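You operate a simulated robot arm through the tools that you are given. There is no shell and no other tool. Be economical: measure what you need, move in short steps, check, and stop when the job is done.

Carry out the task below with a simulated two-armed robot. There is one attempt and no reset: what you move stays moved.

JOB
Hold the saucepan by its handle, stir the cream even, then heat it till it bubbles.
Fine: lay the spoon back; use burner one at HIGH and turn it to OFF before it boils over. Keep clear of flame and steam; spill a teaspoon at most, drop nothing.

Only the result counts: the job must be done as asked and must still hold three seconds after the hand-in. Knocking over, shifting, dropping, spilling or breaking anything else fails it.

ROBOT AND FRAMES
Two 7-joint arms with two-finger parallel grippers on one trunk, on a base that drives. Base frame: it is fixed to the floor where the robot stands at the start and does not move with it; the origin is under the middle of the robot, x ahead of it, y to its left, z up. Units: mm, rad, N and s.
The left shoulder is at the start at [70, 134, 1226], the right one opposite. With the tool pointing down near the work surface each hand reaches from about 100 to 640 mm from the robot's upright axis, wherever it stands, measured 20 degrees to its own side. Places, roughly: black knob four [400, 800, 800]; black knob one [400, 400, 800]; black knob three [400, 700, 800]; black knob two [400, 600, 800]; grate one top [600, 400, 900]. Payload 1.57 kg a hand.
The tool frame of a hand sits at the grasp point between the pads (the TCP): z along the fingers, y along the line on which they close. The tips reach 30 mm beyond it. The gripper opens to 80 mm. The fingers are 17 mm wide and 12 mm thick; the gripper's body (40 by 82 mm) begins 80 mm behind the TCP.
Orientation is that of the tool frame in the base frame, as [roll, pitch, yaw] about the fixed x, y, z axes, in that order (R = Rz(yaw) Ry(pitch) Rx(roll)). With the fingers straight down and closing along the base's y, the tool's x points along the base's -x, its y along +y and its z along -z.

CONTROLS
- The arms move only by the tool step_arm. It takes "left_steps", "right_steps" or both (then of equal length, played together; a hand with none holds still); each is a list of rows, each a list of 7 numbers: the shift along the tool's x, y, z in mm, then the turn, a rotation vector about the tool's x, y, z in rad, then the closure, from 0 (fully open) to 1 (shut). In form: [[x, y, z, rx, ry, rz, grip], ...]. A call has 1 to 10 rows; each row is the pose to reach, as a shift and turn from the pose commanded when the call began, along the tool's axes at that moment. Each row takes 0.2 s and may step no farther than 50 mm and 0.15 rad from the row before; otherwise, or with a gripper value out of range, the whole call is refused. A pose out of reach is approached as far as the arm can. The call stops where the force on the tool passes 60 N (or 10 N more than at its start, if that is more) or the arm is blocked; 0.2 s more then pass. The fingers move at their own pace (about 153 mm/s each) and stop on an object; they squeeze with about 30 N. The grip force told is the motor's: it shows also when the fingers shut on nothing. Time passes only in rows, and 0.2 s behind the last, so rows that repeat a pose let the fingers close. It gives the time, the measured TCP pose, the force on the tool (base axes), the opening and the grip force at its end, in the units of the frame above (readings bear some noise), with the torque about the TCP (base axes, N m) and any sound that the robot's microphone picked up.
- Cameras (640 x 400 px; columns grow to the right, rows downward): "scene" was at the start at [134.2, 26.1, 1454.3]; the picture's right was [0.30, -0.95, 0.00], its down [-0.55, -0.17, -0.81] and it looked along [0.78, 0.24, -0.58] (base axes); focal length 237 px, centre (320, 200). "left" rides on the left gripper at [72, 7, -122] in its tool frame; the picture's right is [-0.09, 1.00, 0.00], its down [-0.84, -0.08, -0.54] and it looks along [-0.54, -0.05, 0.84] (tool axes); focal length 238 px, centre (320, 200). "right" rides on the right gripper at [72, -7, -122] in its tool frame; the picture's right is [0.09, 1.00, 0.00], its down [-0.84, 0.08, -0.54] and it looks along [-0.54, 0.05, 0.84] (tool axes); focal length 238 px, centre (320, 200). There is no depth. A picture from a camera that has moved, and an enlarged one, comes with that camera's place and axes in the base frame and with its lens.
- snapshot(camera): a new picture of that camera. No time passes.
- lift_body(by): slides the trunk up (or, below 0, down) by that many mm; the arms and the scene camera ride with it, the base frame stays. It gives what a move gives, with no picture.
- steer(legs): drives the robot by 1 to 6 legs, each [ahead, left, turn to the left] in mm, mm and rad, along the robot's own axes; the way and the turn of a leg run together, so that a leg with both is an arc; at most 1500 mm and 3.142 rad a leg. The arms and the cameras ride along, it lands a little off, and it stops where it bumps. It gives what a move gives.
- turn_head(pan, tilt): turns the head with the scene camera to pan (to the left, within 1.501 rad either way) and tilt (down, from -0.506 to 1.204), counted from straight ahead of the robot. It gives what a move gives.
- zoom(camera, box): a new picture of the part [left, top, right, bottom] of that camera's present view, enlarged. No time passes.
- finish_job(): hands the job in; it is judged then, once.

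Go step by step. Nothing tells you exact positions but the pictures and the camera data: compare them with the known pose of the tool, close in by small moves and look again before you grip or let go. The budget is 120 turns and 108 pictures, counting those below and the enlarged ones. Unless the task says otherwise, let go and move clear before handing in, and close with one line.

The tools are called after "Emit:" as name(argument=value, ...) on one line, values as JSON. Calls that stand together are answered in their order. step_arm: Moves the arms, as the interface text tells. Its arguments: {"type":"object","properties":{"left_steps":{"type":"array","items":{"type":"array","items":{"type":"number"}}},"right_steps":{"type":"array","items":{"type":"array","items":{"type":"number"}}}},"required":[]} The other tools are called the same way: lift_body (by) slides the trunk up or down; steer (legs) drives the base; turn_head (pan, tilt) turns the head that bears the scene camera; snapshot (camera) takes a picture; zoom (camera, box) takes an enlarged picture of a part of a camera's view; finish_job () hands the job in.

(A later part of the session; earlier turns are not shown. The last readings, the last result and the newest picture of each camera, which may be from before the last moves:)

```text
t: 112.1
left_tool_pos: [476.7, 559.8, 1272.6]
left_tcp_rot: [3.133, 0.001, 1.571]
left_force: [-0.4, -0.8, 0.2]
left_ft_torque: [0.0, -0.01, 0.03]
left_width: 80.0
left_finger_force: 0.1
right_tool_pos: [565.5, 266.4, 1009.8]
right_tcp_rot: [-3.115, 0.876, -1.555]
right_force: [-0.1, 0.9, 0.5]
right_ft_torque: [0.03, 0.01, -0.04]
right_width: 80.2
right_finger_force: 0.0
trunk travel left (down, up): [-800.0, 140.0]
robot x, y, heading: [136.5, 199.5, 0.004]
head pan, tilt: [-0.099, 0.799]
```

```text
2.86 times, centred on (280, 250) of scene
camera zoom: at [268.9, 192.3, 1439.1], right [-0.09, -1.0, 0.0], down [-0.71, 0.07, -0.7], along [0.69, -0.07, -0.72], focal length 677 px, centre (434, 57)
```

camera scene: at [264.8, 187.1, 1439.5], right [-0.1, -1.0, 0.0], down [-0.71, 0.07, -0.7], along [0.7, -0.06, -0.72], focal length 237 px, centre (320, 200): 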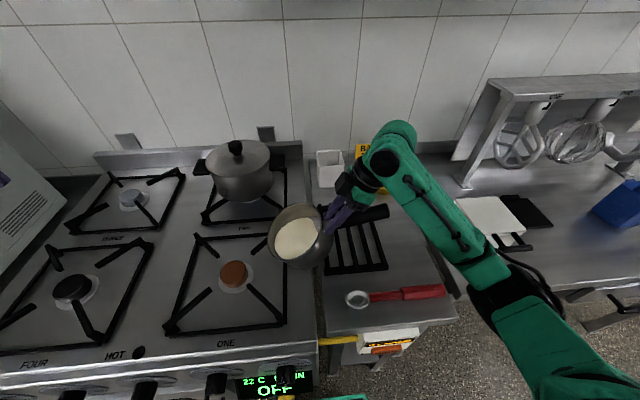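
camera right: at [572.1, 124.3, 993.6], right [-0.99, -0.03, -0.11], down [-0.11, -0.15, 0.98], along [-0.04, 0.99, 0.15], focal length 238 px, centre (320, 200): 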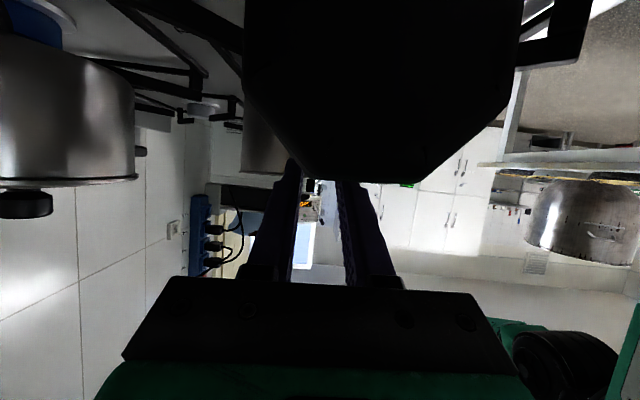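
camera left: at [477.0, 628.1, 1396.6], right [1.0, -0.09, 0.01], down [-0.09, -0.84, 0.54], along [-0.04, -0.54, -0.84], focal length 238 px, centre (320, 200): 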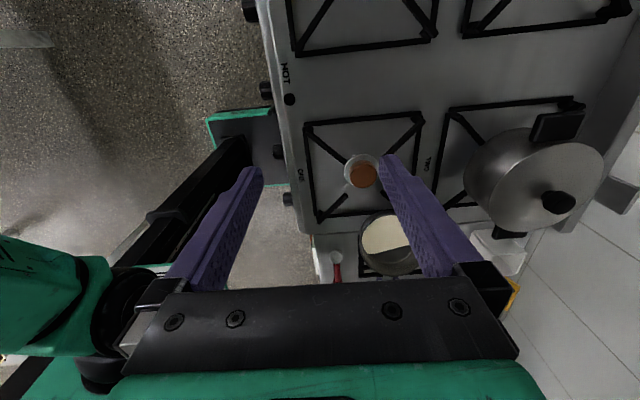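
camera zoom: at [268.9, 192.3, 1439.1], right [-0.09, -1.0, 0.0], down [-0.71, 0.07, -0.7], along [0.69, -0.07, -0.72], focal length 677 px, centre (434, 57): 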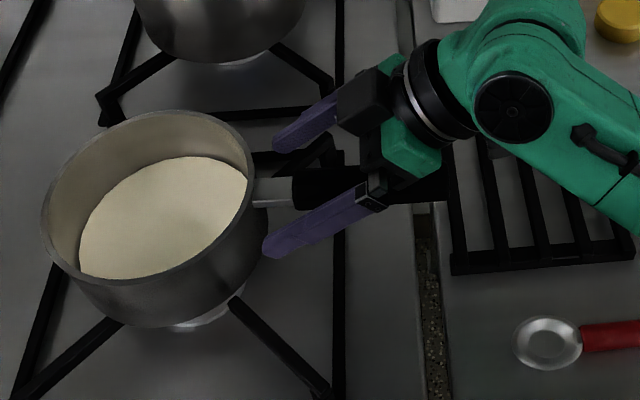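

The pan rests on burner one's grate. I retract the right hand up and away, while turning the left wrist back to its natural direction for the knob.

Emit:
step_arm(right_steps=[[-6, 0, -12, 0, 0, 0, 0], [-16, 0, -30, 0, 0, 0, 0], [-20, 0, -60, 0, 0, 0, 0], [-20, 0, -90, 0, 0, 0, 0], [-20, 0, -120, 0, 0, 0, 0], [-20, 0, -150, 0, 0, 0, 0], [-20, 0, -175, 0, 0, 0, 0], [-20, 15, -195, 0, 0, 0, 0], [-20, 45, -205, 0, 0, 0, 0], [-20, 80, -215, 0, 0, 0, 0]], left_steps=[[0, 0, 0, 0, 0, -0.15, 0], [0, 0, 0, 0, 0, -0.3, 0], [0, 0, 0, 0, 0, -0.45, 0], [0, 0, 0, 0, 0, -0.6, 0], [0, 0, 0, 0, 0, -0.75, 0], [0, 0, 0, 0, 0, -0.9, 0], [0, 0, 0, 0, 0, -1.05, 0], [0, 0, 0, 0, 0, -1.2, 0], [0, 0, 0, 0, 0, -1.35, 0], [0, 0, 0, 0, 0, -1.5, 0]])

Emit:
steer(legs=[[-330, 0, 0]])

Emit:
snapshot(camera="scene")

```text
t: 114.3
left_tool_pos: [473.0, 559.4, 1272.4]
left_tcp_rot: [3.14, 0.011, 3.073]
left_force: [-0.4, -0.7, 0.0]
left_ft_torque: [-0.01, 0.02, 0.03]
left_width: 80.0
left_finger_force: 0.1
right_tool_pos: [481.3, 114.1, 1162.1]
right_tcp_rot: [-3.111, 0.878, -1.552]
right_force: [-0.3, -0.5, 0.5]
right_ft_torque: [-0.01, -0.01, -0.01]
right_width: 80.2
right_finger_force: 0.0
trunk travel left (down, up): [-800.0, 140.0]
robot x, y, heading: [141.9, 201.3, 0.004]
head pan, tilt: [-0.099, 0.799]
```

```text
t: 116.4
left_tool_pos: [146.5, 558.2, 1271.6]
left_tcp_rot: [3.141, 0.007, 3.073]
left_force: [0.2, -0.7, -0.5]
left_ft_torque: [0.03, 0.03, -0.05]
left_width: 80.0
left_finger_force: 0.1
right_tool_pos: [154.7, 113.7, 1160.0]
right_tcp_rot: [-3.118, 0.876, -1.554]
right_force: [0.8, -0.4, 0.1]
right_ft_torque: [-0.03, 0.01, 0.01]
right_width: 80.0
right_finger_force: 0.0
trunk travel left (down, up): [-800.0, 140.0]
robot x, y, heading: [-194.0, 200.5, 0.002]
head pan, tilt: [-0.099, 0.799]
```

```text
17 pictures are left
camera scene: at [-59.5, 190.7, 1438.9], right [-0.09, -1.0, 0.0], down [-0.71, 0.07, -0.7], along [0.69, -0.07, -0.72], focal length 237 px, centre (320, 200)
```

scene: 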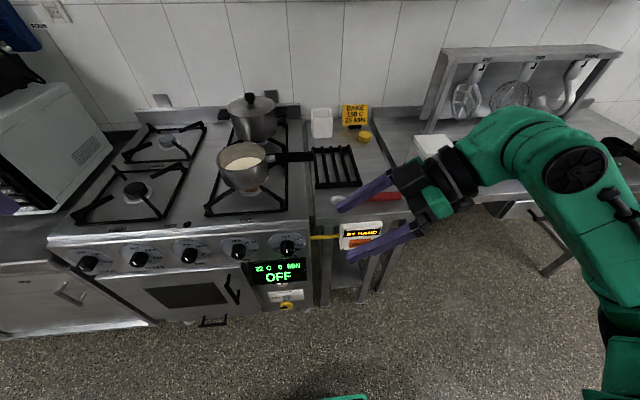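

The pan sits level on burner one, and knob one is the second from the right at about [360, 403, 808]. I zoom in on the dial to read the angles.

Emit:
zoom(camera="scene", box=[170, 220, 310, 290])

Emit:
step_arm(left_steps=[[0, 0, 30, 0, -0.15, -0.07, 0], [0, 0, 60, 0, -0.3, -0.07, 0], [0, 0, 90, 0, -0.45, -0.07, 0], [0, 0, 120, 0, -0.6, -0.07, 0], [0, 0, 150, 0, -0.75, -0.07, 0], [0, -20, 180, 0, -0.9, -0.07, 0], [0, -50, 210, 0, -1.05, -0.07, 0], [0, -80, 240, 0, -1.2, -0.07, 0], [0, -110, 280, 0, -1.35, -0.07, 0], [0, -140, 320, 0, -1.5, -0.07, 0]])

```text
4.57 times, centred on (240, 255) of scene
camera zoom: at [-59.5, 190.7, 1438.9], right [-0.09, -1.0, 0.0], down [-0.71, 0.07, -0.7], along [0.69, -0.07, -0.72], focal length 1084 px, centre (686, -51)
```

zoom: 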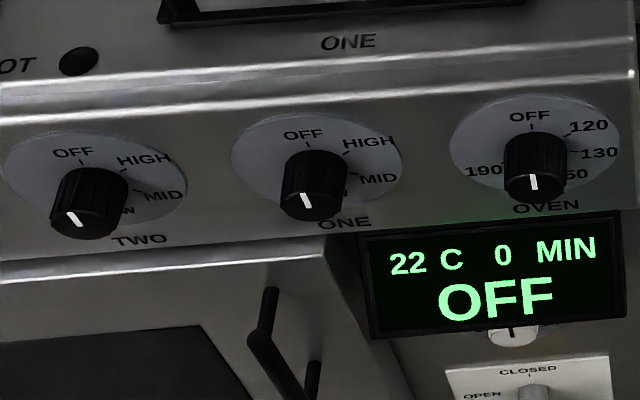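

```text
refused: row 1 steps farther than a row can; nothing moved
```

The dial reads OFF at the top, HIGH about 60° clockwise, MID about 120°, and LOW at the bottom. There is also a valve marked OPEN/CLOSED lower down, so I'll check it while bringing the left hand to point forward.

Emit:
zoom(camera="scene", box=[240, 250, 330, 320])

Emit:
step_arm(left_steps=[[0, -9, 28, 0, -0.145, -0.007, 0], [0, -18, 56, 0, -0.29, -0.014, 0], [0, -27, 84, 0, -0.435, -0.021, 0], [0, -36, 112, 0, -0.58, -0.028, 0], [0, -45, 140, 0, -0.725, -0.035, 0], [0, -54, 168, 0, -0.87, -0.042, 0], [0, -63, 196, 0, -1.015, -0.049, 0], [0, -72, 224, 0, -1.16, -0.056, 0], [0, -81, 252, 0, -1.305, -0.063, 0], [0, -90, 280, 0, -1.45, -0.07, 0]])

```text
5.71 times, centred on (285, 285) of scene
camera zoom: at [-59.5, 190.7, 1438.9], right [-0.09, -1.0, 0.0], down [-0.71, 0.07, -0.7], along [0.69, -0.07, -0.72], focal length 1354 px, centre (520, -286)
```

zoom: 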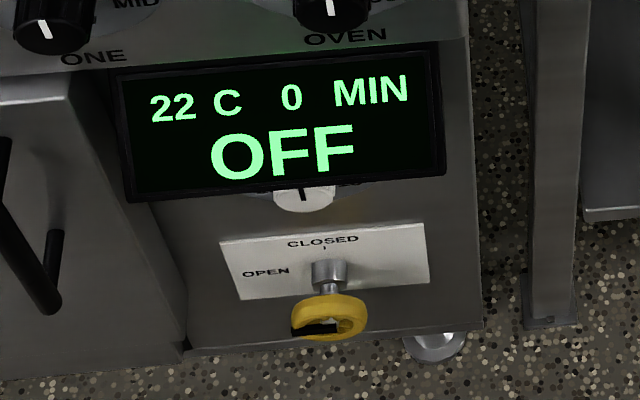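

```text
t: 118.6
left_tool_pos: [189.2, 489.7, 999.2]
left_tcp_rot: [-2.855, 1.439, -2.887]
left_force: [0.8, -1.9, -0.5]
left_ft_torque: [0.03, -0.02, 0.11]
left_width: 79.9
left_finger_force: 0.1
left hand out of reach, approached as far as the arm can: row 4, 5, 6, 7, 8, 9, 10
right_tool_pos: [152.7, 111.9, 1159.9]
right_tcp_rot: [-3.118, 0.878, -1.558]
right_force: [0.4, 0.5, 0.1]
right_ft_torque: [0.02, -0.01, 0.04]
right_width: 79.9
right_finger_force: 0.1
trunk travel left (down, up): [-800.0, 140.0]
robot x, y, heading: [-191.2, 199.5, 0.005]
head pan, tilt: [-0.099, 0.799]
```

The valve's mark points to OPEN. The left hand now points forward; I move it in front of knob one.

Emit:
step_arm(left_steps=[[30, -14, 18, 0, -0.02, 0, 0], [61, -28, 36, 0, -0.04, 0, 0], [91, -41, 54, 0, -0.06, 0, 0], [121, -55, 71, 0, -0.08, 0, 0], [152, -69, 89, 0, -0.1, 0, 0], [182, -83, 107, 0, -0.12, 0, 0]])

Emit:
snapshot(camera="left")

```text
t: 120.0
left_tool_pos: [221.8, 522.4, 1008.5]
left_tcp_rot: [-2.01, 1.521, -2.042]
left_force: [-0.1, -0.8, 0.1]
left_ft_torque: [-0.01, -0.03, -0.03]
left_width: 80.2
left_finger_force: 0.1
left hand out of reach, approached as far as the arm can: row 1, 2, 3, 4, 5, 6
right_tool_pos: [152.4, 114.2, 1160.4]
right_tcp_rot: [-3.115, 0.877, -1.557]
right_force: [0.1, -0.3, 0.7]
right_ft_torque: [0.04, 0.0, -0.01]
right_width: 80.0
right_finger_force: 0.0
trunk travel left (down, up): [-800.0, 140.0]
robot x, y, heading: [-191.8, 199.8, 0.005]
head pan, tilt: [-0.099, 0.799]
```

```text
14 pictures are left
camera left: at [97.7, 532.1, 938.3], right [0.03, 1.0, 0.05], down [-0.53, -0.02, 0.85], along [0.85, -0.05, 0.52], focal length 238 px, centre (320, 200)
```

left: 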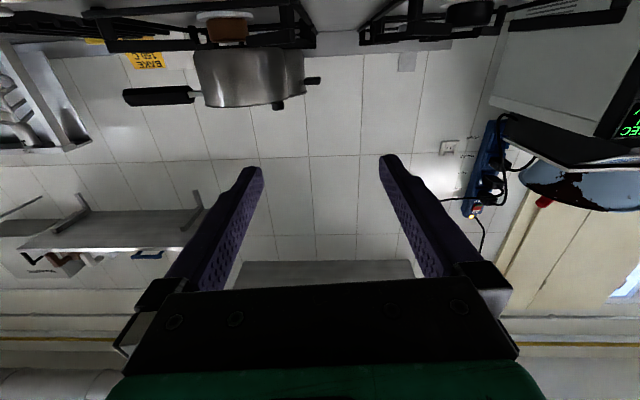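

The arm can't point forward that low from this trunk height, so I'll lower the trunk 210 mm.

Emit:
lift_body(by=-210)

Emit:
step_arm(left_steps=[[0, -20, 0, 0, 0, 0, 0], [0, -40, 0, 0, 0, 0, 0], [0, -60, 0, 0, 0, 0, 0], [0, -80, 0, 0, 0, 0, 0]])

```text
t: 122.3
left_tool_pos: [221.1, 522.1, 797.6]
left_tcp_rot: [-2.015, 1.523, -2.049]
left_force: [-0.4, -0.6, 0.0]
left_ft_torque: [-0.02, 0.04, 0.0]
left_width: 80.0
left_finger_force: 0.1
right_tool_pos: [154.0, 113.6, 950.2]
right_tcp_rot: [-3.115, 0.877, -1.555]
right_force: [-0.2, -0.7, 0.0]
right_ft_torque: [-0.03, -0.01, 0.01]
right_width: 79.8
right_finger_force: 0.1
trunk travel left (down, up): [-590.0, 350.0]
robot x, y, heading: [-192.0, 198.8, 0.007]
head pan, tilt: [-0.099, 0.799]
```

```text
t: 123.3
left_tool_pos: [211.4, 484.4, 824.1]
left_tcp_rot: [-2.066, 1.521, -2.102]
left_force: [-0.5, -0.5, 1.0]
left_ft_torque: [-0.05, -0.01, -0.01]
left_width: 79.8
left_finger_force: 0.1
left hand out of reach, approached as far as the arm can: row 1, 2, 3, 4
right_tool_pos: [151.8, 114.3, 950.3]
right_tcp_rot: [-3.117, 0.877, -1.553]
right_force: [-1.3, -0.6, -0.6]
right_ft_torque: [0.0, 0.03, -0.02]
right_width: 80.1
right_finger_force: 0.0
trunk travel left (down, up): [-590.0, 350.0]
robot x, y, heading: [-194.5, 196.9, 0.008]
head pan, tilt: [-0.099, 0.799]
```

The wrist is still at its bend limit, so I'll lower the trunk another 150 mm and raise the hand relative to it.

Emit:
lift_body(by=-150)

Emit:
step_arm(left_steps=[[-30, -10, 0, 0, 0, 0, 0], [-60, -25, 5, 0, 0, 0, 0], [-90, -45, 10, 0, 0, 0, 0], [-120, -62, 15, 0, 0, 0, 0], [-134, -79, 19, 0, 0, 0, 0]])

Emit:
snapshot(camera="left")

```text
t: 125.0
left_tool_pos: [211.7, 484.5, 674.8]
left_tcp_rot: [-2.065, 1.522, -2.101]
left_force: [0.5, 0.1, 0.3]
left_ft_torque: [0.0, -0.02, -0.02]
left_width: 79.7
left_finger_force: 0.0
right_tool_pos: [151.7, 112.5, 800.2]
right_tcp_rot: [-3.116, 0.876, -1.553]
right_force: [-0.5, -0.6, 0.4]
right_ft_torque: [0.0, 0.0, -0.01]
right_width: 79.8
right_finger_force: 0.1
trunk travel left (down, up): [-440.0, 500.0]
robot x, y, heading: [-195.1, 197.9, 0.005]
head pan, tilt: [-0.099, 0.799]
```

```text
t: 126.2
left_tool_pos: [290.0, 459.1, 754.0]
left_tcp_rot: [-2.038, 1.523, -2.074]
left_force: [-0.2, 0.0, 1.4]
left_ft_torque: [-0.01, 0.02, -0.01]
left_width: 79.7
left_finger_force: 0.0
left hand out of reach, approached as far as the arm can: row 1, 2, 3, 4, 5
right_tool_pos: [151.8, 112.4, 801.8]
right_tcp_rot: [-3.116, 0.875, -1.554]
right_force: [-0.8, 0.0, 0.2]
right_ft_torque: [-0.02, 0.04, 0.01]
right_width: 80.1
right_finger_force: 0.0
trunk travel left (down, up): [-440.0, 500.0]
robot x, y, heading: [-195.8, 198.3, 0.009]
head pan, tilt: [-0.099, 0.799]
```

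```text
13 pictures are left
camera left: at [167.2, 468.2, 684.4], right [0.04, 1.0, 0.05], down [-0.52, -0.02, 0.85], along [0.85, -0.06, 0.52], focal length 238 px, centre (320, 200)
```

left: 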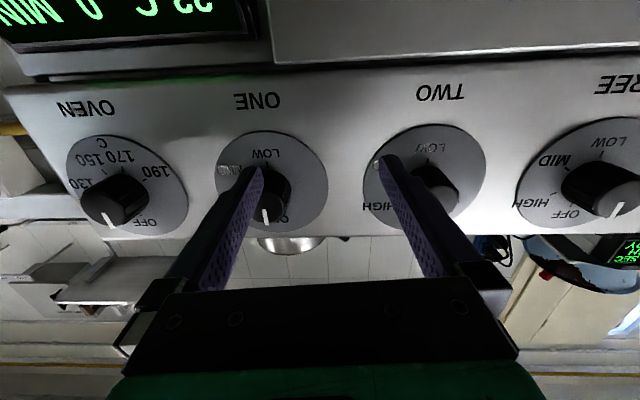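

I now see the dials clearly, upside-down. Knob one's axis runs from the dial at [382, 405, 793] to its tip at [344, 402, 806], so the panel slopes by about 18°. I pitch the hand down to match and line up with it.

Emit:
step_arm(left_steps=[[-14, -11, -1, 0, 0.065, 0, 0], [-28, -21, -1, 0, 0.13, 0, 0], [-41, -32, -2, 0, 0.195, 0, 0], [-55, -42, -2, 0, 0.26, 0, 0], [-69, -53, -3, 0, 0.325, 0, 0]])

```text
t: 127.4
left_tool_pos: [290.3, 458.4, 754.6]
left_tcp_rot: [-2.064, 1.522, -2.098]
left_force: [0.7, -0.1, -0.5]
left_ft_torque: [-0.01, -0.01, 0.01]
left_width: 80.1
left_finger_force: 0.0
left hand out of reach, approached as far as the arm can: row 1, 2, 3, 4, 5
right_tool_pos: [152.6, 113.0, 800.0]
right_tcp_rot: [-3.115, 0.876, -1.554]
right_force: [-0.4, -0.6, -0.1]
right_ft_torque: [-0.04, -0.02, 0.03]
right_width: 80.1
right_finger_force: 0.2
trunk travel left (down, up): [-440.0, 500.0]
robot x, y, heading: [-192.0, 199.7, 0.007]
head pan, tilt: [-0.099, 0.799]
```

The arm is stuck at a joint limit. I'll try unwinding it: pitch down more with a small retreat.

Emit:
step_arm(left_steps=[[0, 0, -10, 0, 0.12, 0, 0], [0, 0, -20, 0, 0.24, 0, 0], [0, 0, -30, 0, 0.36, 0, 0], [0, 0, -40, 0, 0.48, 0, 0], [0, 0, -50, 0, 0.6, 0, 0]])

```text
t: 128.6
left_tool_pos: [267.9, 472.4, 703.5]
left_tcp_rot: [-2.846, 1.422, -2.884]
left_force: [0.4, -0.4, 0.0]
left_ft_torque: [0.0, 0.01, -0.01]
left_width: 79.8
left_finger_force: 0.2
left hand out of reach, approached as far as the arm can: row 1, 2, 3, 4, 5
right_tool_pos: [152.5, 113.6, 801.2]
right_tcp_rot: [-3.115, 0.877, -1.554]
right_force: [0.1, -0.5, 0.3]
right_ft_torque: [0.01, 0.0, -0.02]
right_width: 80.2
right_finger_force: 0.2
trunk travel left (down, up): [-440.0, 500.0]
robot x, y, heading: [-191.7, 198.3, 0.005]
head pan, tilt: [-0.099, 0.799]
```

The arm is too folded here. Backing the robot up stretches the arm, so I'll drive back 260 mm, raise the trunk 150 mm and reach forward to the knob.

Emit:
steer(legs=[[-260, 0, 0]])

Emit:
lift_body(by=150)

Emit:
step_arm(left_steps=[[-1, -7, 35, 0, 0.02, 0, 0], [-2, -14, 71, 0, 0.04, 0, 0], [-4, -22, 106, 0, 0.06, 0, 0], [-5, -29, 141, 0, 0.08, 0, 0], [-6, -36, 177, 0, 0.1, 0, 0], [-7, -43, 212, 0, 0.13, 0, 0], [-9, -51, 247, 0, 0.15, 0, 0], [-10, -58, 265, 0, 0.17, 0, 0]])

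```text
t: 130.5
left_tool_pos: [6.1, 469.7, 703.5]
left_tcp_rot: [-2.848, 1.424, -2.885]
left_force: [0.3, 0.3, -0.3]
left_ft_torque: [0.0, 0.01, 0.03]
left_width: 80.2
left_finger_force: 0.0
right_tool_pos: [-108.9, 112.3, 801.3]
right_tcp_rot: [-3.114, 0.878, -1.552]
right_force: [-0.5, -0.5, -0.2]
right_ft_torque: [0.0, 0.01, 0.02]
right_width: 80.1
right_finger_force: 0.0
trunk travel left (down, up): [-440.0, 500.0]
robot x, y, heading: [-448.7, 197.0, 0.007]
head pan, tilt: [-0.099, 0.799]
```

```text
t: 132.3
left_tool_pos: [6.5, 470.4, 853.5]
left_tcp_rot: [-2.848, 1.422, -2.883]
left_force: [0.0, 0.1, 0.1]
left_ft_torque: [0.01, -0.02, -0.04]
left_width: 80.0
left_finger_force: 0.0
right_tool_pos: [-108.7, 112.6, 950.6]
right_tcp_rot: [-3.117, 0.876, -1.552]
right_force: [0.3, 0.4, -0.1]
right_ft_torque: [-0.04, 0.01, 0.0]
right_width: 79.9
right_finger_force: 0.0
trunk travel left (down, up): [-590.0, 350.0]
robot x, y, heading: [-458.3, 197.8, 0.009]
head pan, tilt: [-0.099, 0.799]
```

```text
t: 134.1
left_tool_pos: [292.2, 449.6, 796.4]
left_tcp_rot: [-2.956, 1.267, -3.044]
left_force: [0.5, -1.4, 0.1]
left_ft_torque: [0.01, -0.06, 0.04]
left_width: 79.7
left_finger_force: 0.1
left hand out of reach, approached as far as the arm can: row 1, 2, 3, 4, 5, 6, 7, 8
right_tool_pos: [-105.3, 108.9, 948.4]
right_tcp_rot: [-3.12, 0.883, -1.555]
right_force: [-0.6, -0.5, -0.5]
right_ft_torque: [0.03, 0.02, 0.02]
right_width: 79.8
right_finger_force: 0.1
trunk travel left (down, up): [-590.0, 350.0]
robot x, y, heading: [-452.4, 196.3, 0.002]
head pan, tilt: [-0.099, 0.799]
```

The orientation is right now. I shift right 47 mm and up 29 mm to line up with knob one.

Emit:
step_arm(left_steps=[[-6, -12, -2, 0, 0, 0, 0], [-12, -24, -4, 0, 0, 0, 0], [-18, -36, -6, 0, 0, 0, 0], [-25, -49, -9, 0, 0, 0, 0]])

```text
t: 135.1
left_tool_pos: [300.4, 433.6, 811.1]
left_tcp_rot: [-2.913, 1.284, -3.029]
left_force: [0.1, 0.2, 0.1]
left_ft_torque: [0.03, 0.01, 0.04]
left_width: 79.9
left_finger_force: 0.0
left hand out of reach, approached as far as the arm can: row 1, 2, 3, 4
right_tool_pos: [-108.1, 112.8, 951.0]
right_tcp_rot: [-3.114, 0.878, -1.553]
right_force: [-0.6, 0.1, -0.8]
right_ft_torque: [0.07, 0.01, -0.02]
right_width: 80.1
right_finger_force: 0.1
trunk travel left (down, up): [-590.0, 350.0]
robot x, y, heading: [-454.4, 194.4, 0.002]
head pan, tilt: [-0.099, 0.799]
```

A wrist limit still drags. I lower the trunk 130 mm to flatten the forearm, then raise the hand back.

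Emit:
lift_body(by=-130)

Emit:
step_arm(left_steps=[[-34, -5, -11, 0, 0, 0, 0], [-68, -12, -22, 0, 0, 0, 0], [-102, -19, -33, 0, 0, 0, 0], [-136, -26, -46, 0, 0, 0, 0]])

```text
t: 136.6
left_tool_pos: [301.7, 434.2, 681.3]
left_tcp_rot: [-2.911, 1.283, -3.026]
left_force: [-0.2, 0.3, 0.6]
left_ft_torque: [0.02, -0.03, 0.0]
left_width: 80.1
left_finger_force: 0.1
right_tool_pos: [-107.3, 112.1, 820.1]
right_tcp_rot: [-3.115, 0.875, -1.55]
right_force: [-0.6, 0.1, 0.2]
right_ft_torque: [0.0, -0.01, -0.03]
right_width: 80.1
right_finger_force: 0.2
trunk travel left (down, up): [-460.0, 480.0]
robot x, y, heading: [-449.7, 199.4, 0.011]
head pan, tilt: [-0.099, 0.799]
```

```text
t: 137.7
left_tool_pos: [322.5, 451.4, 774.8]
left_tcp_rot: [-2.939, 1.23, -3.093]
left_force: [0.4, 4.0, -11.9]
left_ft_torque: [0.56, 0.23, 0.14]
left_width: 76.1
left_finger_force: 0.1
left hand out of reach, approached as far as the arm can: row 1, 2, 3, 4
right_tool_pos: [-108.5, 112.9, 820.8]
right_tcp_rot: [-3.117, 0.876, -1.553]
right_force: [0.1, -0.1, 0.6]
right_ft_torque: [-0.01, -0.02, 0.0]
right_width: 80.2
right_finger_force: 0.2
trunk travel left (down, up): [-460.0, 480.0]
robot x, y, heading: [-452.5, 194.3, 0.01]
head pan, tilt: [-0.099, 0.799]
stopped in row 4 (left hand): the force on the tool passed its limit at 70 N (the readings are from after the stop); the commanded pose is now the measured one
```

A finger touched the knob from below. I back off straight and look at whether it moved.

Emit:
step_arm(left_steps=[[8, 0, 0, 0, 0, 0, 0], [12, 0, -25, 0, 0, 0, 0], [12, 0, -50, 0, 0, 0, 0], [12, 0, -75, 0, 0, 0, 0]])

Emit:
snapshot(camera="left")

```text
t: 138.7
left_tool_pos: [271.0, 485.0, 775.5]
left_tcp_rot: [-2.903, 1.252, -3.077]
left_force: [0.1, 0.2, 0.0]
left_ft_torque: [0.0, -0.02, 0.01]
left_width: 80.0
left_finger_force: 0.0
left hand out of reach, approached as far as the arm can: row 2, 3, 4
right_tool_pos: [-109.3, 113.1, 820.5]
right_tcp_rot: [-3.113, 0.876, -1.55]
right_force: [-0.5, -0.2, -0.4]
right_ft_torque: [-0.02, 0.0, -0.03]
right_width: 79.9
right_finger_force: 0.1
trunk travel left (down, up): [-460.0, 480.0]
robot x, y, heading: [-454.0, 195.8, 0.002]
head pan, tilt: [-0.099, 0.799]
```

```text
12 pictures are left
camera left: at [133.6, 512.8, 744.1], right [0.19, 0.98, 0.01], down [-0.26, 0.04, 0.97], along [0.95, -0.19, 0.26], focal length 238 px, centre (320, 200)
```

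left: 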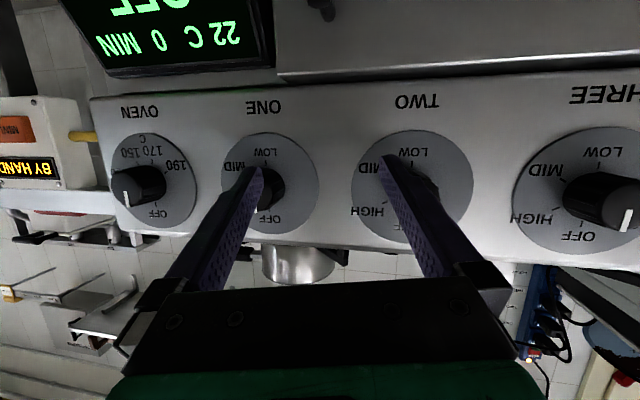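

No change: the pointer is still at OFF, and the labels confirm HIGH at 60°. The hand pose itself suits, so I'll position it with the base and trunk instead of the arm.

Emit:
steer(legs=[[20, -75, 0]])

Emit:
lift_body(by=46)

Emit:
snapshot(camera="left")

```text
t: 139.7
left_tool_pos: [291.0, 410.7, 773.8]
left_tcp_rot: [-2.906, 1.25, -3.08]
left_force: [0.2, -0.7, -0.1]
left_ft_torque: [0.01, -0.02, 0.01]
left_width: 80.1
left_finger_force: 0.0
right_tool_pos: [-88.4, 38.3, 819.7]
right_tcp_rot: [-3.114, 0.877, -1.552]
right_force: [1.0, -0.8, -0.5]
right_ft_torque: [0.04, 0.02, 0.01]
right_width: 80.1
right_finger_force: 0.0
trunk travel left (down, up): [-460.0, 480.0]
robot x, y, heading: [-431.2, 121.4, 0.007]
head pan, tilt: [-0.099, 0.799]
```

```text
t: 140.6
left_tool_pos: [291.2, 410.5, 821.2]
left_tcp_rot: [-2.905, 1.25, -3.077]
left_force: [-0.8, -1.2, -0.2]
left_ft_torque: [-0.01, 0.0, 0.01]
left_width: 80.1
left_finger_force: 0.2
right_tool_pos: [-88.0, 39.1, 866.1]
right_tcp_rot: [-3.114, 0.876, -1.551]
right_force: [0.3, 0.4, -0.5]
right_ft_torque: [0.0, 0.0, 0.01]
right_width: 79.9
right_finger_force: 0.1
trunk travel left (down, up): [-506.0, 434.0]
robot x, y, heading: [-432.2, 122.6, 0.006]
head pan, tilt: [-0.099, 0.799]
```

```text
11 pictures are left
camera left: at [154.8, 438.5, 789.5], right [0.19, 0.98, 0.01], down [-0.26, 0.04, 0.97], along [0.95, -0.19, 0.26], focal length 238 px, centre (320, 200)
```

left: 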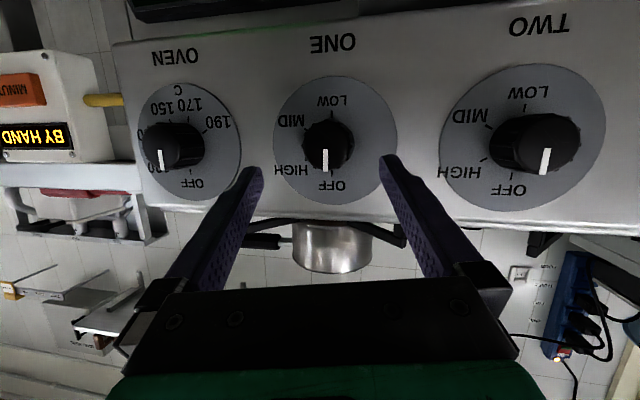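

The knob is nicely between the fingers, with its tip at [344, 405, 804]. I try to straighten the hand's yaw a little toward the knob's axis.

Emit:
step_arm(left_steps=[[0, 0, 0, -0.07, 0, 0, 0], [0, 0, 0, -0.14, 0, 0, 0], [0, 0, 0, -0.2, 0, 0, 0]])

```text
t: 141.4
left_tool_pos: [312.2, 443.5, 802.5]
left_tcp_rot: [-3.042, 1.26, -3.092]
left_force: [-5.0, -8.0, 0.1]
left_ft_torque: [0.22, -0.04, 0.8]
left_width: 80.1
left_finger_force: 0.0
left hand out of reach, approached as far as the arm can: row 1, 2, 3
right_tool_pos: [-107.2, 36.0, 874.4]
right_tcp_rot: [-3.08, 0.879, -1.525]
right_force: [-1.0, 0.7, 1.2]
right_ft_torque: [-0.09, -0.09, -0.1]
right_width: 79.9
right_finger_force: 0.1
trunk travel left (down, up): [-506.0, 434.0]
robot x, y, heading: [-438.0, 120.0, 0.009]
head pan, tilt: [-0.099, 0.799]
stopped in row 3 (left hand): the force on the tool passed its limit at 86 N (the readings are from after the stop); the commanded pose is now the measured one
```

The yaw is now good, but the hand shifted and brushed the knob. I correct the position with the base: back, right, then up.

Emit:
steer(legs=[[-35, 0, 0], [0, -36, 0]])

Emit:
lift_body(by=15)

Emit:
snapshot(camera="left")

```text
t: 142.0
left_tool_pos: [312.3, 444.3, 801.3]
left_tcp_rot: [-3.04, 1.258, -3.086]
left_force: [-55.1, -7.2, 20.2]
left_ft_torque: [-0.88, -0.59, -2.5]
left_width: 79.8
left_finger_force: 0.1
right_tool_pos: [-104.9, 37.0, 872.3]
right_tcp_rot: [-3.089, 0.88, -1.525]
right_force: [-0.1, 0.0, 0.3]
right_ft_torque: [-0.02, 0.0, 0.01]
right_width: 80.1
right_finger_force: 0.0
trunk travel left (down, up): [-506.0, 434.0]
robot x, y, heading: [-439.3, 116.6, 0.015]
head pan, tilt: [-0.099, 0.799]
stopped in leg 1: the force on the tool passed its limit at 113 N (the readings are from after the stop); the commanded pose is now the measured one
```

```text
t: 142.7
left_tool_pos: [312.8, 445.4, 801.6]
left_tcp_rot: [-3.053, 1.233, -3.104]
left_force: [-37.8, -1.5, 13.8]
left_ft_torque: [-0.51, -0.35, -1.65]
left_width: 80.3
left_finger_force: 0.1
right_tool_pos: [-101.3, 38.9, 885.6]
right_tcp_rot: [-3.097, 0.877, -1.53]
right_force: [0.1, -0.2, 0.4]
right_ft_torque: [-0.01, -0.01, 0.03]
right_width: 80.0
right_finger_force: 0.0
trunk travel left (down, up): [-521.0, 419.0]
robot x, y, heading: [-440.7, 119.8, 0.016]
head pan, tilt: [-0.099, 0.799]
stopped: the force on the tool passed its limit at 70 N (the readings are from after the stop); the commanded pose is now the measured one
```

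```text
10 pictures are left
camera left: at [173.1, 458.7, 774.9], right [0.08, 1.0, 0.06], down [-0.24, -0.04, 0.97], along [0.97, -0.09, 0.23], focal length 238 px, centre (320, 200)
```

left: 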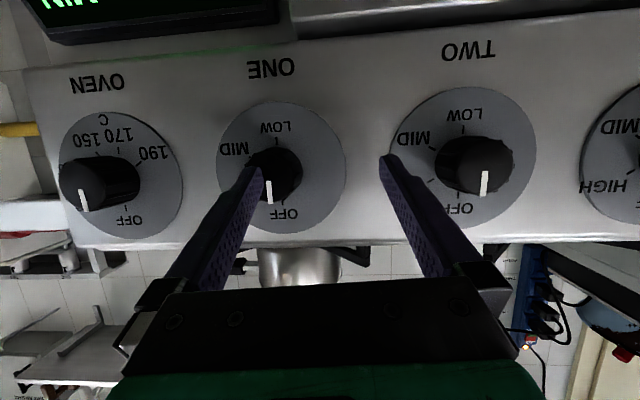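

The finger is pressed against the knob's side; the pointer is still at OFF. I'll pull the hand straight back with the arm.

Emit:
step_arm(left_steps=[[0, 4, -10, 0, 0, 0, 0], [0, 8, -25, 0, 0, 0, 0], [0, 8, -45, 0, 0, 0, 0]])

```text
t: 143.5
left_tool_pos: [289.7, 468.3, 799.0]
left_tcp_rot: [-3.034, 1.226, -3.097]
left_force: [-0.1, -0.3, 0.3]
left_ft_torque: [-0.04, 0.0, 0.0]
left_width: 79.7
left_finger_force: 0.0
left hand out of reach, approached as far as the arm can: row 2, 3
right_tool_pos: [-92.8, 38.8, 881.8]
right_tcp_rot: [-3.113, 0.877, -1.547]
right_force: [-0.5, 0.5, -1.0]
right_ft_torque: [-0.01, 0.01, 0.02]
right_width: 80.2
right_finger_force: 0.0
trunk travel left (down, up): [-521.0, 419.0]
robot x, y, heading: [-439.3, 118.3, 0.007]
head pan, tilt: [-0.099, 0.799]
```

Free now, with a good orientation. I shift right 60 mm and up 22 mm with the base and trunk.

Emit:
steer(legs=[[0, -60, 0]])

Emit:
lift_body(by=21)

Emit:
snapshot(camera="left")

```text
t: 144.5
left_tool_pos: [290.6, 408.4, 798.7]
left_tcp_rot: [-3.039, 1.226, -3.102]
left_force: [0.1, -1.5, 0.0]
left_ft_torque: [-0.02, 0.0, -0.04]
left_width: 80.0
left_finger_force: 0.1
right_tool_pos: [-91.9, -20.3, 882.2]
right_tcp_rot: [-3.114, 0.878, -1.545]
right_force: [0.8, -0.1, -0.4]
right_ft_torque: [0.02, -0.02, -0.01]
right_width: 80.1
right_finger_force: 0.0
trunk travel left (down, up): [-521.0, 419.0]
robot x, y, heading: [-439.6, 61.0, 0.013]
head pan, tilt: [-0.099, 0.799]
```

```text
t: 145.2
left_tool_pos: [290.8, 409.1, 819.4]
left_tcp_rot: [-3.035, 1.225, -3.1]
left_force: [0.4, 0.3, 0.4]
left_ft_torque: [0.02, 0.01, 0.0]
left_width: 80.1
left_finger_force: 0.1
right_tool_pos: [-92.2, -20.2, 902.6]
right_tcp_rot: [-3.114, 0.877, -1.546]
right_force: [-0.1, 0.1, -0.3]
right_ft_torque: [-0.01, 0.02, 0.0]
right_width: 80.1
right_finger_force: 0.1
trunk travel left (down, up): [-542.0, 398.0]
robot x, y, heading: [-441.0, 61.1, 0.014]
head pan, tilt: [-0.099, 0.799]
```

```text
9 pictures are left
camera left: at [150.6, 424.2, 792.9], right [0.09, 0.99, 0.05], down [-0.23, -0.03, 0.97], along [0.97, -0.1, 0.23], focal length 238 px, centre (320, 200)
```

left: 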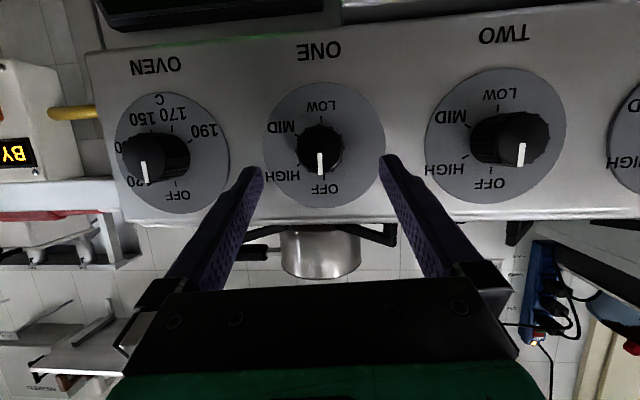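

Perfectly aligned with knob one. I advance 53 mm with the base, drop 15 mm, and check the grip geometry.

Emit:
steer(legs=[[53, -3, 0]])

Emit:
lift_body(by=-15)

Emit:
snapshot(camera="left")

```text
t: 146.1
left_tool_pos: [341.9, 407.5, 816.0]
left_tcp_rot: [-3.03, 1.219, -3.093]
left_force: [-10.2, -0.6, -10.5]
left_ft_torque: [-0.48, 0.37, 0.51]
left_width: 79.4
left_finger_force: 0.0
right_tool_pos: [-38.8, -22.2, 903.1]
right_tcp_rot: [-3.113, 0.876, -1.544]
right_force: [-0.5, -0.5, 0.0]
right_ft_torque: [-0.01, -0.02, 0.0]
right_width: 80.1
right_finger_force: 0.0
trunk travel left (down, up): [-542.0, 398.0]
robot x, y, heading: [-384.4, 59.9, 0.015]
head pan, tilt: [-0.099, 0.799]
```

```text
t: 146.7
left_tool_pos: [341.2, 407.5, 801.8]
left_tcp_rot: [-3.03, 1.219, -3.095]
left_force: [-0.1, -0.6, -0.1]
left_ft_torque: [0.01, -0.02, 0.02]
left_width: 79.6
left_finger_force: 0.0
right_tool_pos: [-39.8, -22.3, 886.5]
right_tcp_rot: [-3.114, 0.877, -1.545]
right_force: [1.6, -0.4, -0.3]
right_ft_torque: [0.02, -0.01, 0.01]
right_width: 80.0
right_finger_force: 0.1
trunk travel left (down, up): [-527.0, 413.0]
robot x, y, heading: [-384.4, 57.5, 0.012]
head pan, tilt: [-0.099, 0.799]
```

```text
8 pictures are left
camera left: at [202.2, 421.9, 776.0], right [0.09, 0.99, 0.05], down [-0.22, -0.03, 0.97], along [0.97, -0.1, 0.22], focal length 238 px, centre (320, 200)
```

left: 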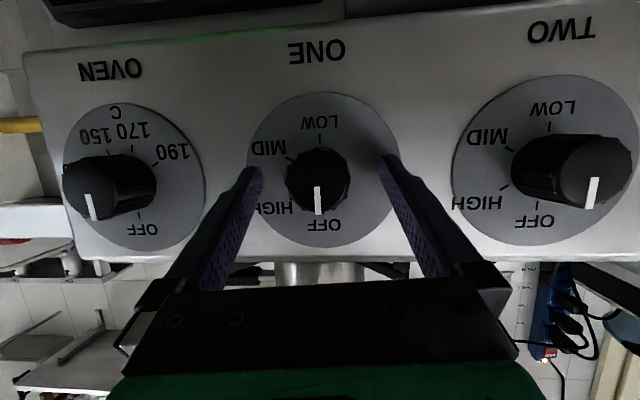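

The fingers surround the knob with the TCP at its face. I close on it and turn it clockwise 60° to HIGH.

Emit:
turn_head(pan=0.37, tilt=0.25)

Emit:
step_arm(left_steps=[[0, 0, 0, 0, 0, 0, 0.5], [0, 0, 0, 0, 0, 0, 1], [0, 0, 0, 0, 0, 0, 1], [0, 0, 0, 0, 0, 0.149, 1], [0, 0, 0, 0, 0, 0.298, 1], [0, 0, 0, 0, 0, 0.447, 1], [0, 0, 0, 0, 0, 0.596, 1], [0, 0, 0, 0, 0, 0.745, 1], [0, 0, 0, 0, 0, 0.894, 1], [0, 0, 0, 0, 0, 1.04, 1]])

Emit:
snapshot(camera="left")

```text
t: 147.7
left_tool_pos: [341.9, 406.5, 803.3]
left_tcp_rot: [-3.031, 1.218, -3.096]
left_force: [-0.1, 0.2, 0.9]
left_ft_torque: [0.01, 0.02, 0.03]
left_width: 79.9
left_finger_force: 0.0
right_tool_pos: [-39.2, -23.2, 886.0]
right_tcp_rot: [-3.113, 0.876, -1.543]
right_force: [0.2, 1.0, 1.0]
right_ft_torque: [0.0, 0.0, 0.0]
right_width: 80.0
right_finger_force: 0.0
trunk travel left (down, up): [-527.0, 413.0]
robot x, y, heading: [-384.5, 59.9, 0.012]
head pan, tilt: [0.37, 0.25]
```

```text
t: 149.9
left_tool_pos: [336.2, 414.7, 800.8]
left_tcp_rot: [1.98, 0.535, 1.72]
left_force: [-48.3, 13.8, -17.4]
left_ft_torque: [-0.29, 0.08, 1.9]
left_width: 47.5
left_finger_force: 45.3
right_tool_pos: [-44.5, -19.6, 889.9]
right_tcp_rot: [-3.105, 0.873, -1.537]
right_force: [0.4, -0.5, 0.4]
right_ft_torque: [0.0, -0.02, -0.02]
right_width: 80.2
right_finger_force: 0.1
trunk travel left (down, up): [-527.0, 413.0]
robot x, y, heading: [-383.6, 61.3, 0.016]
head pan, tilt: [0.37, 0.25]
```

```text
7 pictures are left
camera left: at [212.8, 487.9, 811.6], right [0.33, 0.44, 0.83], down [-0.42, -0.72, 0.55], along [0.84, -0.54, -0.05], focal length 238 px, centre (320, 200)
```

left: 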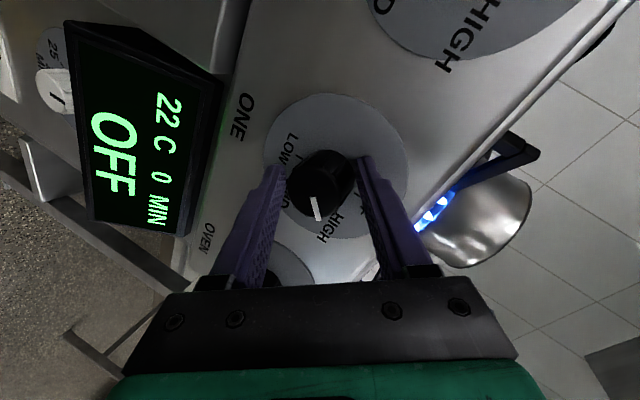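

The burner is lit and the pointer is at HIGH. I keep hold of the knob, well below the flame, and wait, listening for bubbling.

Emit:
step_arm(left_steps=[[0, 0, 0, 0, 0, 0, 1], [0, 0, 0, 0, 0, 0, 1], [0, 0, 0, 0, 0, 0, 1], [0, 0, 0, 0, 0, 0, 1], [0, 0, 0, 0, 0, 0, 1]])

Emit:
snapshot(camera="scene")

```text
t: 151.1
left_tool_pos: [334.4, 415.6, 800.1]
left_tcp_rot: [1.981, 0.534, 1.721]
left_force: [-48.8, 16.3, -18.4]
left_ft_torque: [0.27, -1.09, -0.03]
left_width: 47.1
left_finger_force: 45.1
right_tool_pos: [-44.5, -19.5, 889.4]
right_tcp_rot: [-3.103, 0.873, -1.536]
right_force: [0.1, 0.4, -0.1]
right_ft_torque: [0.01, 0.01, 0.01]
right_width: 80.1
right_finger_force: 0.0
trunk travel left (down, up): [-527.0, 413.0]
robot x, y, heading: [-385.9, 62.7, 0.016]
head pan, tilt: [0.37, 0.25]
```

```text
6 pictures are left
camera scene: at [-255.3, 99.6, 1215.8], right [0.37, -0.93, 0.01], down [-0.22, -0.1, -0.97], along [0.9, 0.36, -0.24], focal length 237 px, centre (320, 200)
```

scene: 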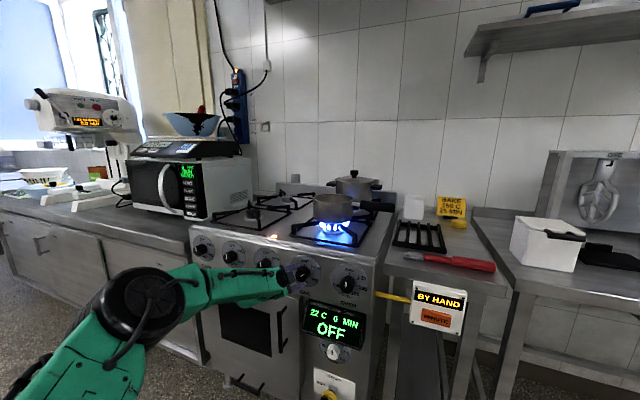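

The flame is burning under the pan. I wait on in short spells, listening.

Emit:
step_arm(left_steps=[[0, 0, 0, 0, 0, 0, 1], [0, 0, 0, 0, 0, 0, 1], [0, 0, 0, 0, 0, 0, 1], [0, 0, 0, 0, 0, 0, 1], [0, 0, 0, 0, 0, 0, 1], [0, 0, 0, 0, 0, 0, 1], [0, 0, 0, 0, 0, 0, 1], [0, 0, 0, 0, 0, 0, 1], [0, 0, 0, 0, 0, 0, 1], [0, 0, 0, 0, 0, 0, 1]])

Emit:
step_arm(left_steps=[[0, 0, 0, 0, 0, 0, 1], [0, 0, 0, 0, 0, 0, 1], [0, 0, 0, 0, 0, 0, 1], [0, 0, 0, 0, 0, 0, 1], [0, 0, 0, 0, 0, 0, 1], [0, 0, 0, 0, 0, 0, 1], [0, 0, 0, 0, 0, 0, 1], [0, 0, 0, 0, 0, 0, 1], [0, 0, 0, 0, 0, 0, 1], [0, 0, 0, 0, 0, 0, 1]])

```text
t: 153.3
left_tool_pos: [336.5, 414.1, 801.6]
left_tcp_rot: [1.981, 0.534, 1.719]
left_force: [-49.4, 15.0, -18.2]
left_ft_torque: [0.18, -0.85, 1.05]
left_width: 47.5
left_finger_force: 45.2
right_tool_pos: [-44.7, -20.3, 890.9]
right_tcp_rot: [-3.104, 0.872, -1.537]
right_force: [0.9, 0.3, -1.2]
right_ft_torque: [-0.06, 0.03, 0.01]
right_width: 80.2
right_finger_force: 0.1
trunk travel left (down, up): [-527.0, 413.0]
robot x, y, heading: [-386.2, 58.7, 0.017]
head pan, tilt: [0.37, 0.25]
```

```text
t: 155.5
left_tool_pos: [335.3, 413.9, 800.5]
left_tcp_rot: [1.982, 0.534, 1.721]
left_force: [-49.6, 15.6, -18.4]
left_ft_torque: [0.18, -0.97, 1.06]
left_width: 47.2
left_finger_force: 44.4
right_tool_pos: [-44.8, -19.9, 890.7]
right_tcp_rot: [-3.102, 0.873, -1.537]
right_force: [-0.1, 0.9, 0.7]
right_ft_torque: [-0.01, 0.01, 0.03]
right_width: 80.2
right_finger_force: 0.1
trunk travel left (down, up): [-527.0, 413.0]
robot x, y, heading: [-384.7, 54.0, 0.015]
head pan, tilt: [0.37, 0.25]
```

Nothing heard yet. I continue waiting and then take one look at the pan.

Emit:
step_arm(left_steps=[[0, 0, 0, 0, 0, 0, 1], [0, 0, 0, 0, 0, 0, 1], [0, 0, 0, 0, 0, 0, 1], [0, 0, 0, 0, 0, 0, 1], [0, 0, 0, 0, 0, 0, 1], [0, 0, 0, 0, 0, 0, 1], [0, 0, 0, 0, 0, 0, 1], [0, 0, 0, 0, 0, 0, 1], [0, 0, 0, 0, 0, 0, 1], [0, 0, 0, 0, 0, 0, 1]])

Emit:
step_arm(left_steps=[[0, 0, 0, 0, 0, 0, 1], [0, 0, 0, 0, 0, 0, 1], [0, 0, 0, 0, 0, 0, 1], [0, 0, 0, 0, 0, 0, 1], [0, 0, 0, 0, 0, 0, 1], [0, 0, 0, 0, 0, 0, 1], [0, 0, 0, 0, 0, 0, 1], [0, 0, 0, 0, 0, 0, 1], [0, 0, 0, 0, 0, 0, 1], [0, 0, 0, 0, 0, 0, 1]])

Emit:
zoom(camera="scene", box=[280, 160, 420, 260])

```text
t: 157.7
left_tool_pos: [336.1, 414.6, 800.5]
left_tcp_rot: [1.98, 0.536, 1.72]
left_force: [-49.8, 14.6, -19.0]
left_ft_torque: [0.16, -1.0, 1.11]
left_width: 47.2
left_finger_force: 45.2
right_tool_pos: [-44.1, -20.2, 890.5]
right_tcp_rot: [-3.103, 0.874, -1.537]
right_force: [0.7, -0.2, 0.0]
right_ft_torque: [0.01, 0.02, 0.0]
right_width: 79.9
right_finger_force: 0.0
trunk travel left (down, up): [-527.0, 413.0]
robot x, y, heading: [-386.3, 60.0, 0.013]
head pan, tilt: [0.37, 0.25]
```

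```text
t: 159.9
left_tool_pos: [334.8, 413.4, 800.3]
left_tcp_rot: [1.977, 0.533, 1.72]
left_force: [-50.3, 14.6, -17.8]
left_ft_torque: [0.2, -1.0, 1.11]
left_width: 47.3
left_finger_force: 45.1
right_tool_pos: [-43.9, -20.6, 889.4]
right_tcp_rot: [-3.103, 0.873, -1.539]
right_force: [0.5, 0.6, 0.2]
right_ft_torque: [0.01, -0.02, 0.01]
right_width: 80.1
right_finger_force: 0.2
trunk travel left (down, up): [-527.0, 413.0]
robot x, y, heading: [-387.7, 55.9, 0.011]
head pan, tilt: [0.37, 0.25]
```

```text
4.00 times, centred on (350, 210) of scene
camera zoom: at [-255.2, 99.2, 1215.8], right [0.37, -0.93, 0.01], down [-0.22, -0.1, -0.97], along [0.9, 0.36, -0.24], focal length 948 px, centre (200, 160)
```

zoom: 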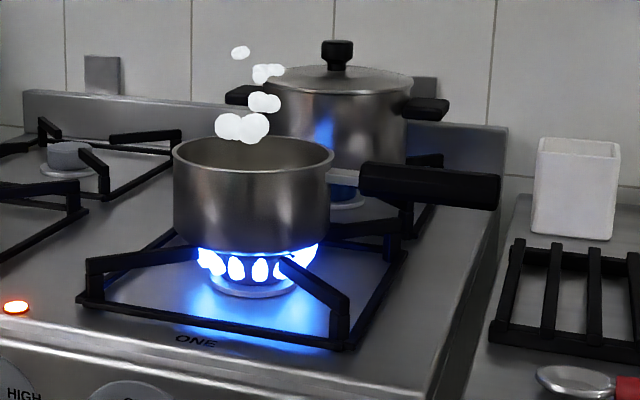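

Steam is rising; no bubbling heard yet. I wait in shorter spells now.

Emit:
step_arm(left_steps=[[0, 0, 0, 0, 0, 0, 1], [0, 0, 0, 0, 0, 0, 1], [0, 0, 0, 0, 0, 0, 1], [0, 0, 0, 0, 0, 0, 1], [0, 0, 0, 0, 0, 0, 1], [0, 0, 0, 0, 0, 0, 1]])

```text
t: 161.3
left_tool_pos: [335.8, 414.4, 800.7]
left_tcp_rot: [1.981, 0.536, 1.721]
left_force: [-49.5, 13.9, -18.4]
left_ft_torque: [0.17, -1.04, 1.09]
left_width: 47.3
left_finger_force: 45.0
right_tool_pos: [-44.4, -19.4, 889.1]
right_tcp_rot: [-3.103, 0.871, -1.538]
right_force: [0.4, -0.1, -0.8]
right_ft_torque: [0.02, -0.02, -0.04]
right_width: 80.1
right_finger_force: 0.1
trunk travel left (down, up): [-527.0, 413.0]
robot x, y, heading: [-386.4, 60.5, 0.017]
head pan, tilt: [0.37, 0.25]
```

Still quiet. I wait a bit more and look again.

Emit:
step_arm(left_steps=[[0, 0, 0, 0, 0, 0, 1], [0, 0, 0, 0, 0, 0, 1], [0, 0, 0, 0, 0, 0, 1], [0, 0, 0, 0, 0, 0, 1], [0, 0, 0, 0, 0, 0, 1], [0, 0, 0, 0, 0, 0, 1], [0, 0, 0, 0, 0, 0, 1], [0, 0, 0, 0, 0, 0, 1]])

Emit:
zoom(camera="scene", box=[310, 170, 370, 220])

```text
t: 163.1
left_tool_pos: [335.0, 413.5, 800.5]
left_tcp_rot: [1.979, 0.534, 1.721]
left_force: [-49.0, 14.1, -18.4]
left_ft_torque: [0.22, -1.08, 1.09]
left_width: 47.2
left_finger_force: 45.3
right_tool_pos: [-45.6, -19.7, 890.0]
right_tcp_rot: [-3.103, 0.873, -1.537]
right_force: [0.1, -0.1, -0.1]
right_ft_torque: [0.0, 0.0, -0.01]
right_width: 80.1
right_finger_force: 0.1
trunk travel left (down, up): [-527.0, 413.0]
robot x, y, heading: [-383.8, 55.1, 0.011]
head pan, tilt: [0.37, 0.25]
```

```text
8.00 times, centred on (340, 195) of scene
camera zoom: at [-255.2, 99.1, 1215.8], right [0.37, -0.93, 0.01], down [-0.22, -0.1, -0.97], along [0.9, 0.36, -0.24], focal length 1896 px, centre (160, 240)
```

zoom: 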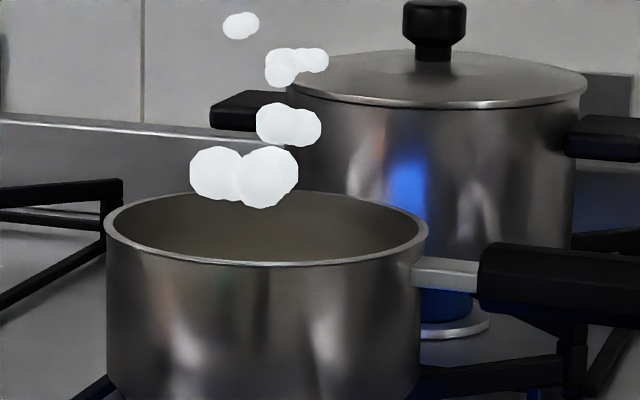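

More steam, but no bubbling sound yet and no foam at the rim. I go on waiting.

Emit:
step_arm(left_steps=[[0, 0, 0, 0, 0, 0, 1], [0, 0, 0, 0, 0, 0, 1], [0, 0, 0, 0, 0, 0, 1], [0, 0, 0, 0, 0, 0, 1], [0, 0, 0, 0, 0, 0, 1], [0, 0, 0, 0, 0, 0, 1], [0, 0, 0, 0, 0, 0, 1], [0, 0, 0, 0, 0, 0, 1]])

```text
t: 164.9
left_tool_pos: [333.9, 414.5, 800.5]
left_tcp_rot: [1.98, 0.535, 1.721]
left_force: [-49.4, 14.0, -18.1]
left_ft_torque: [0.15, -1.05, 1.15]
left_width: 47.4
left_finger_force: 45.3
right_tool_pos: [-44.4, -19.8, 889.9]
right_tcp_rot: [-3.103, 0.872, -1.538]
right_force: [-0.4, -0.5, -0.7]
right_ft_torque: [-0.01, -0.01, 0.0]
right_width: 79.9
right_finger_force: 0.1
trunk travel left (down, up): [-527.0, 413.0]
robot x, y, heading: [-385.3, 56.4, 0.015]
head pan, tilt: [0.37, 0.25]
```

Nothing yet. I wait another spell.

Emit:
step_arm(left_steps=[[0, 0, 0, 0, 0, 0, 1], [0, 0, 0, 0, 0, 0, 1], [0, 0, 0, 0, 0, 0, 1], [0, 0, 0, 0, 0, 0, 1], [0, 0, 0, 0, 0, 0, 1], [0, 0, 0, 0, 0, 0, 1], [0, 0, 0, 0, 0, 0, 1], [0, 0, 0, 0, 0, 0, 1], [0, 0, 0, 0, 0, 0, 1], [0, 0, 0, 0, 0, 0, 1]])

```text
t: 167.1
left_tool_pos: [335.7, 414.1, 801.3]
left_tcp_rot: [1.979, 0.535, 1.721]
left_force: [-49.3, 13.8, -18.0]
left_ft_torque: [0.19, -1.08, 1.14]
left_width: 47.3
left_finger_force: 44.7
right_tool_pos: [-43.6, -19.3, 890.4]
right_tcp_rot: [-3.103, 0.873, -1.538]
right_force: [0.5, -0.4, 0.3]
right_ft_torque: [-0.01, -0.02, -0.02]
right_width: 80.2
right_finger_force: 0.1
trunk travel left (down, up): [-527.0, 413.0]
robot x, y, heading: [-385.1, 57.7, 0.012]
head pan, tilt: [0.37, 0.25]
```

Emit:
step_arm(left_steps=[[0, 0, 0, 0, 0, 0, 1], [0, 0, 0, 0, 0, 0, 1], [0, 0, 0, 0, 0, 0, 1], [0, 0, 0, 0, 0, 0, 1], [0, 0, 0, 0, 0, 0, 1], [0, 0, 0, 0, 0, 0, 1], [0, 0, 0, 0, 0, 0, 1], [0, 0, 0, 0, 0, 0, 1], [0, 0, 0, 0, 0, 0, 1], [0, 0, 0, 0, 0, 0, 1]])

Emit:
zoom(camera="scene", box=[310, 170, 370, 220])

```text
t: 169.3
left_tool_pos: [334.9, 413.6, 800.5]
left_tcp_rot: [1.978, 0.533, 1.721]
left_force: [-50.6, 13.6, -17.5]
left_ft_torque: [0.19, -1.09, 1.16]
left_width: 47.0
left_finger_force: 45.2
right_tool_pos: [-43.7, -19.5, 890.4]
right_tcp_rot: [-3.103, 0.873, -1.538]
right_force: [0.2, 0.8, -0.2]
right_ft_torque: [0.03, -0.01, 0.0]
right_width: 79.7
right_finger_force: 0.2
trunk travel left (down, up): [-527.0, 413.0]
robot x, y, heading: [-386.6, 57.4, 0.013]
head pan, tilt: [0.37, 0.25]
```

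```text
8.00 times, centred on (340, 195) of scene
camera zoom: at [-255.2, 99.1, 1215.8], right [0.37, -0.93, 0.01], down [-0.22, -0.1, -0.97], along [0.9, 0.36, -0.24], focal length 1896 px, centre (160, 240)
```

zoom: 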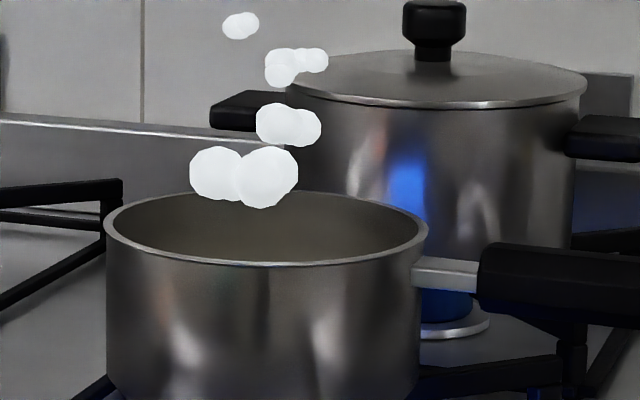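

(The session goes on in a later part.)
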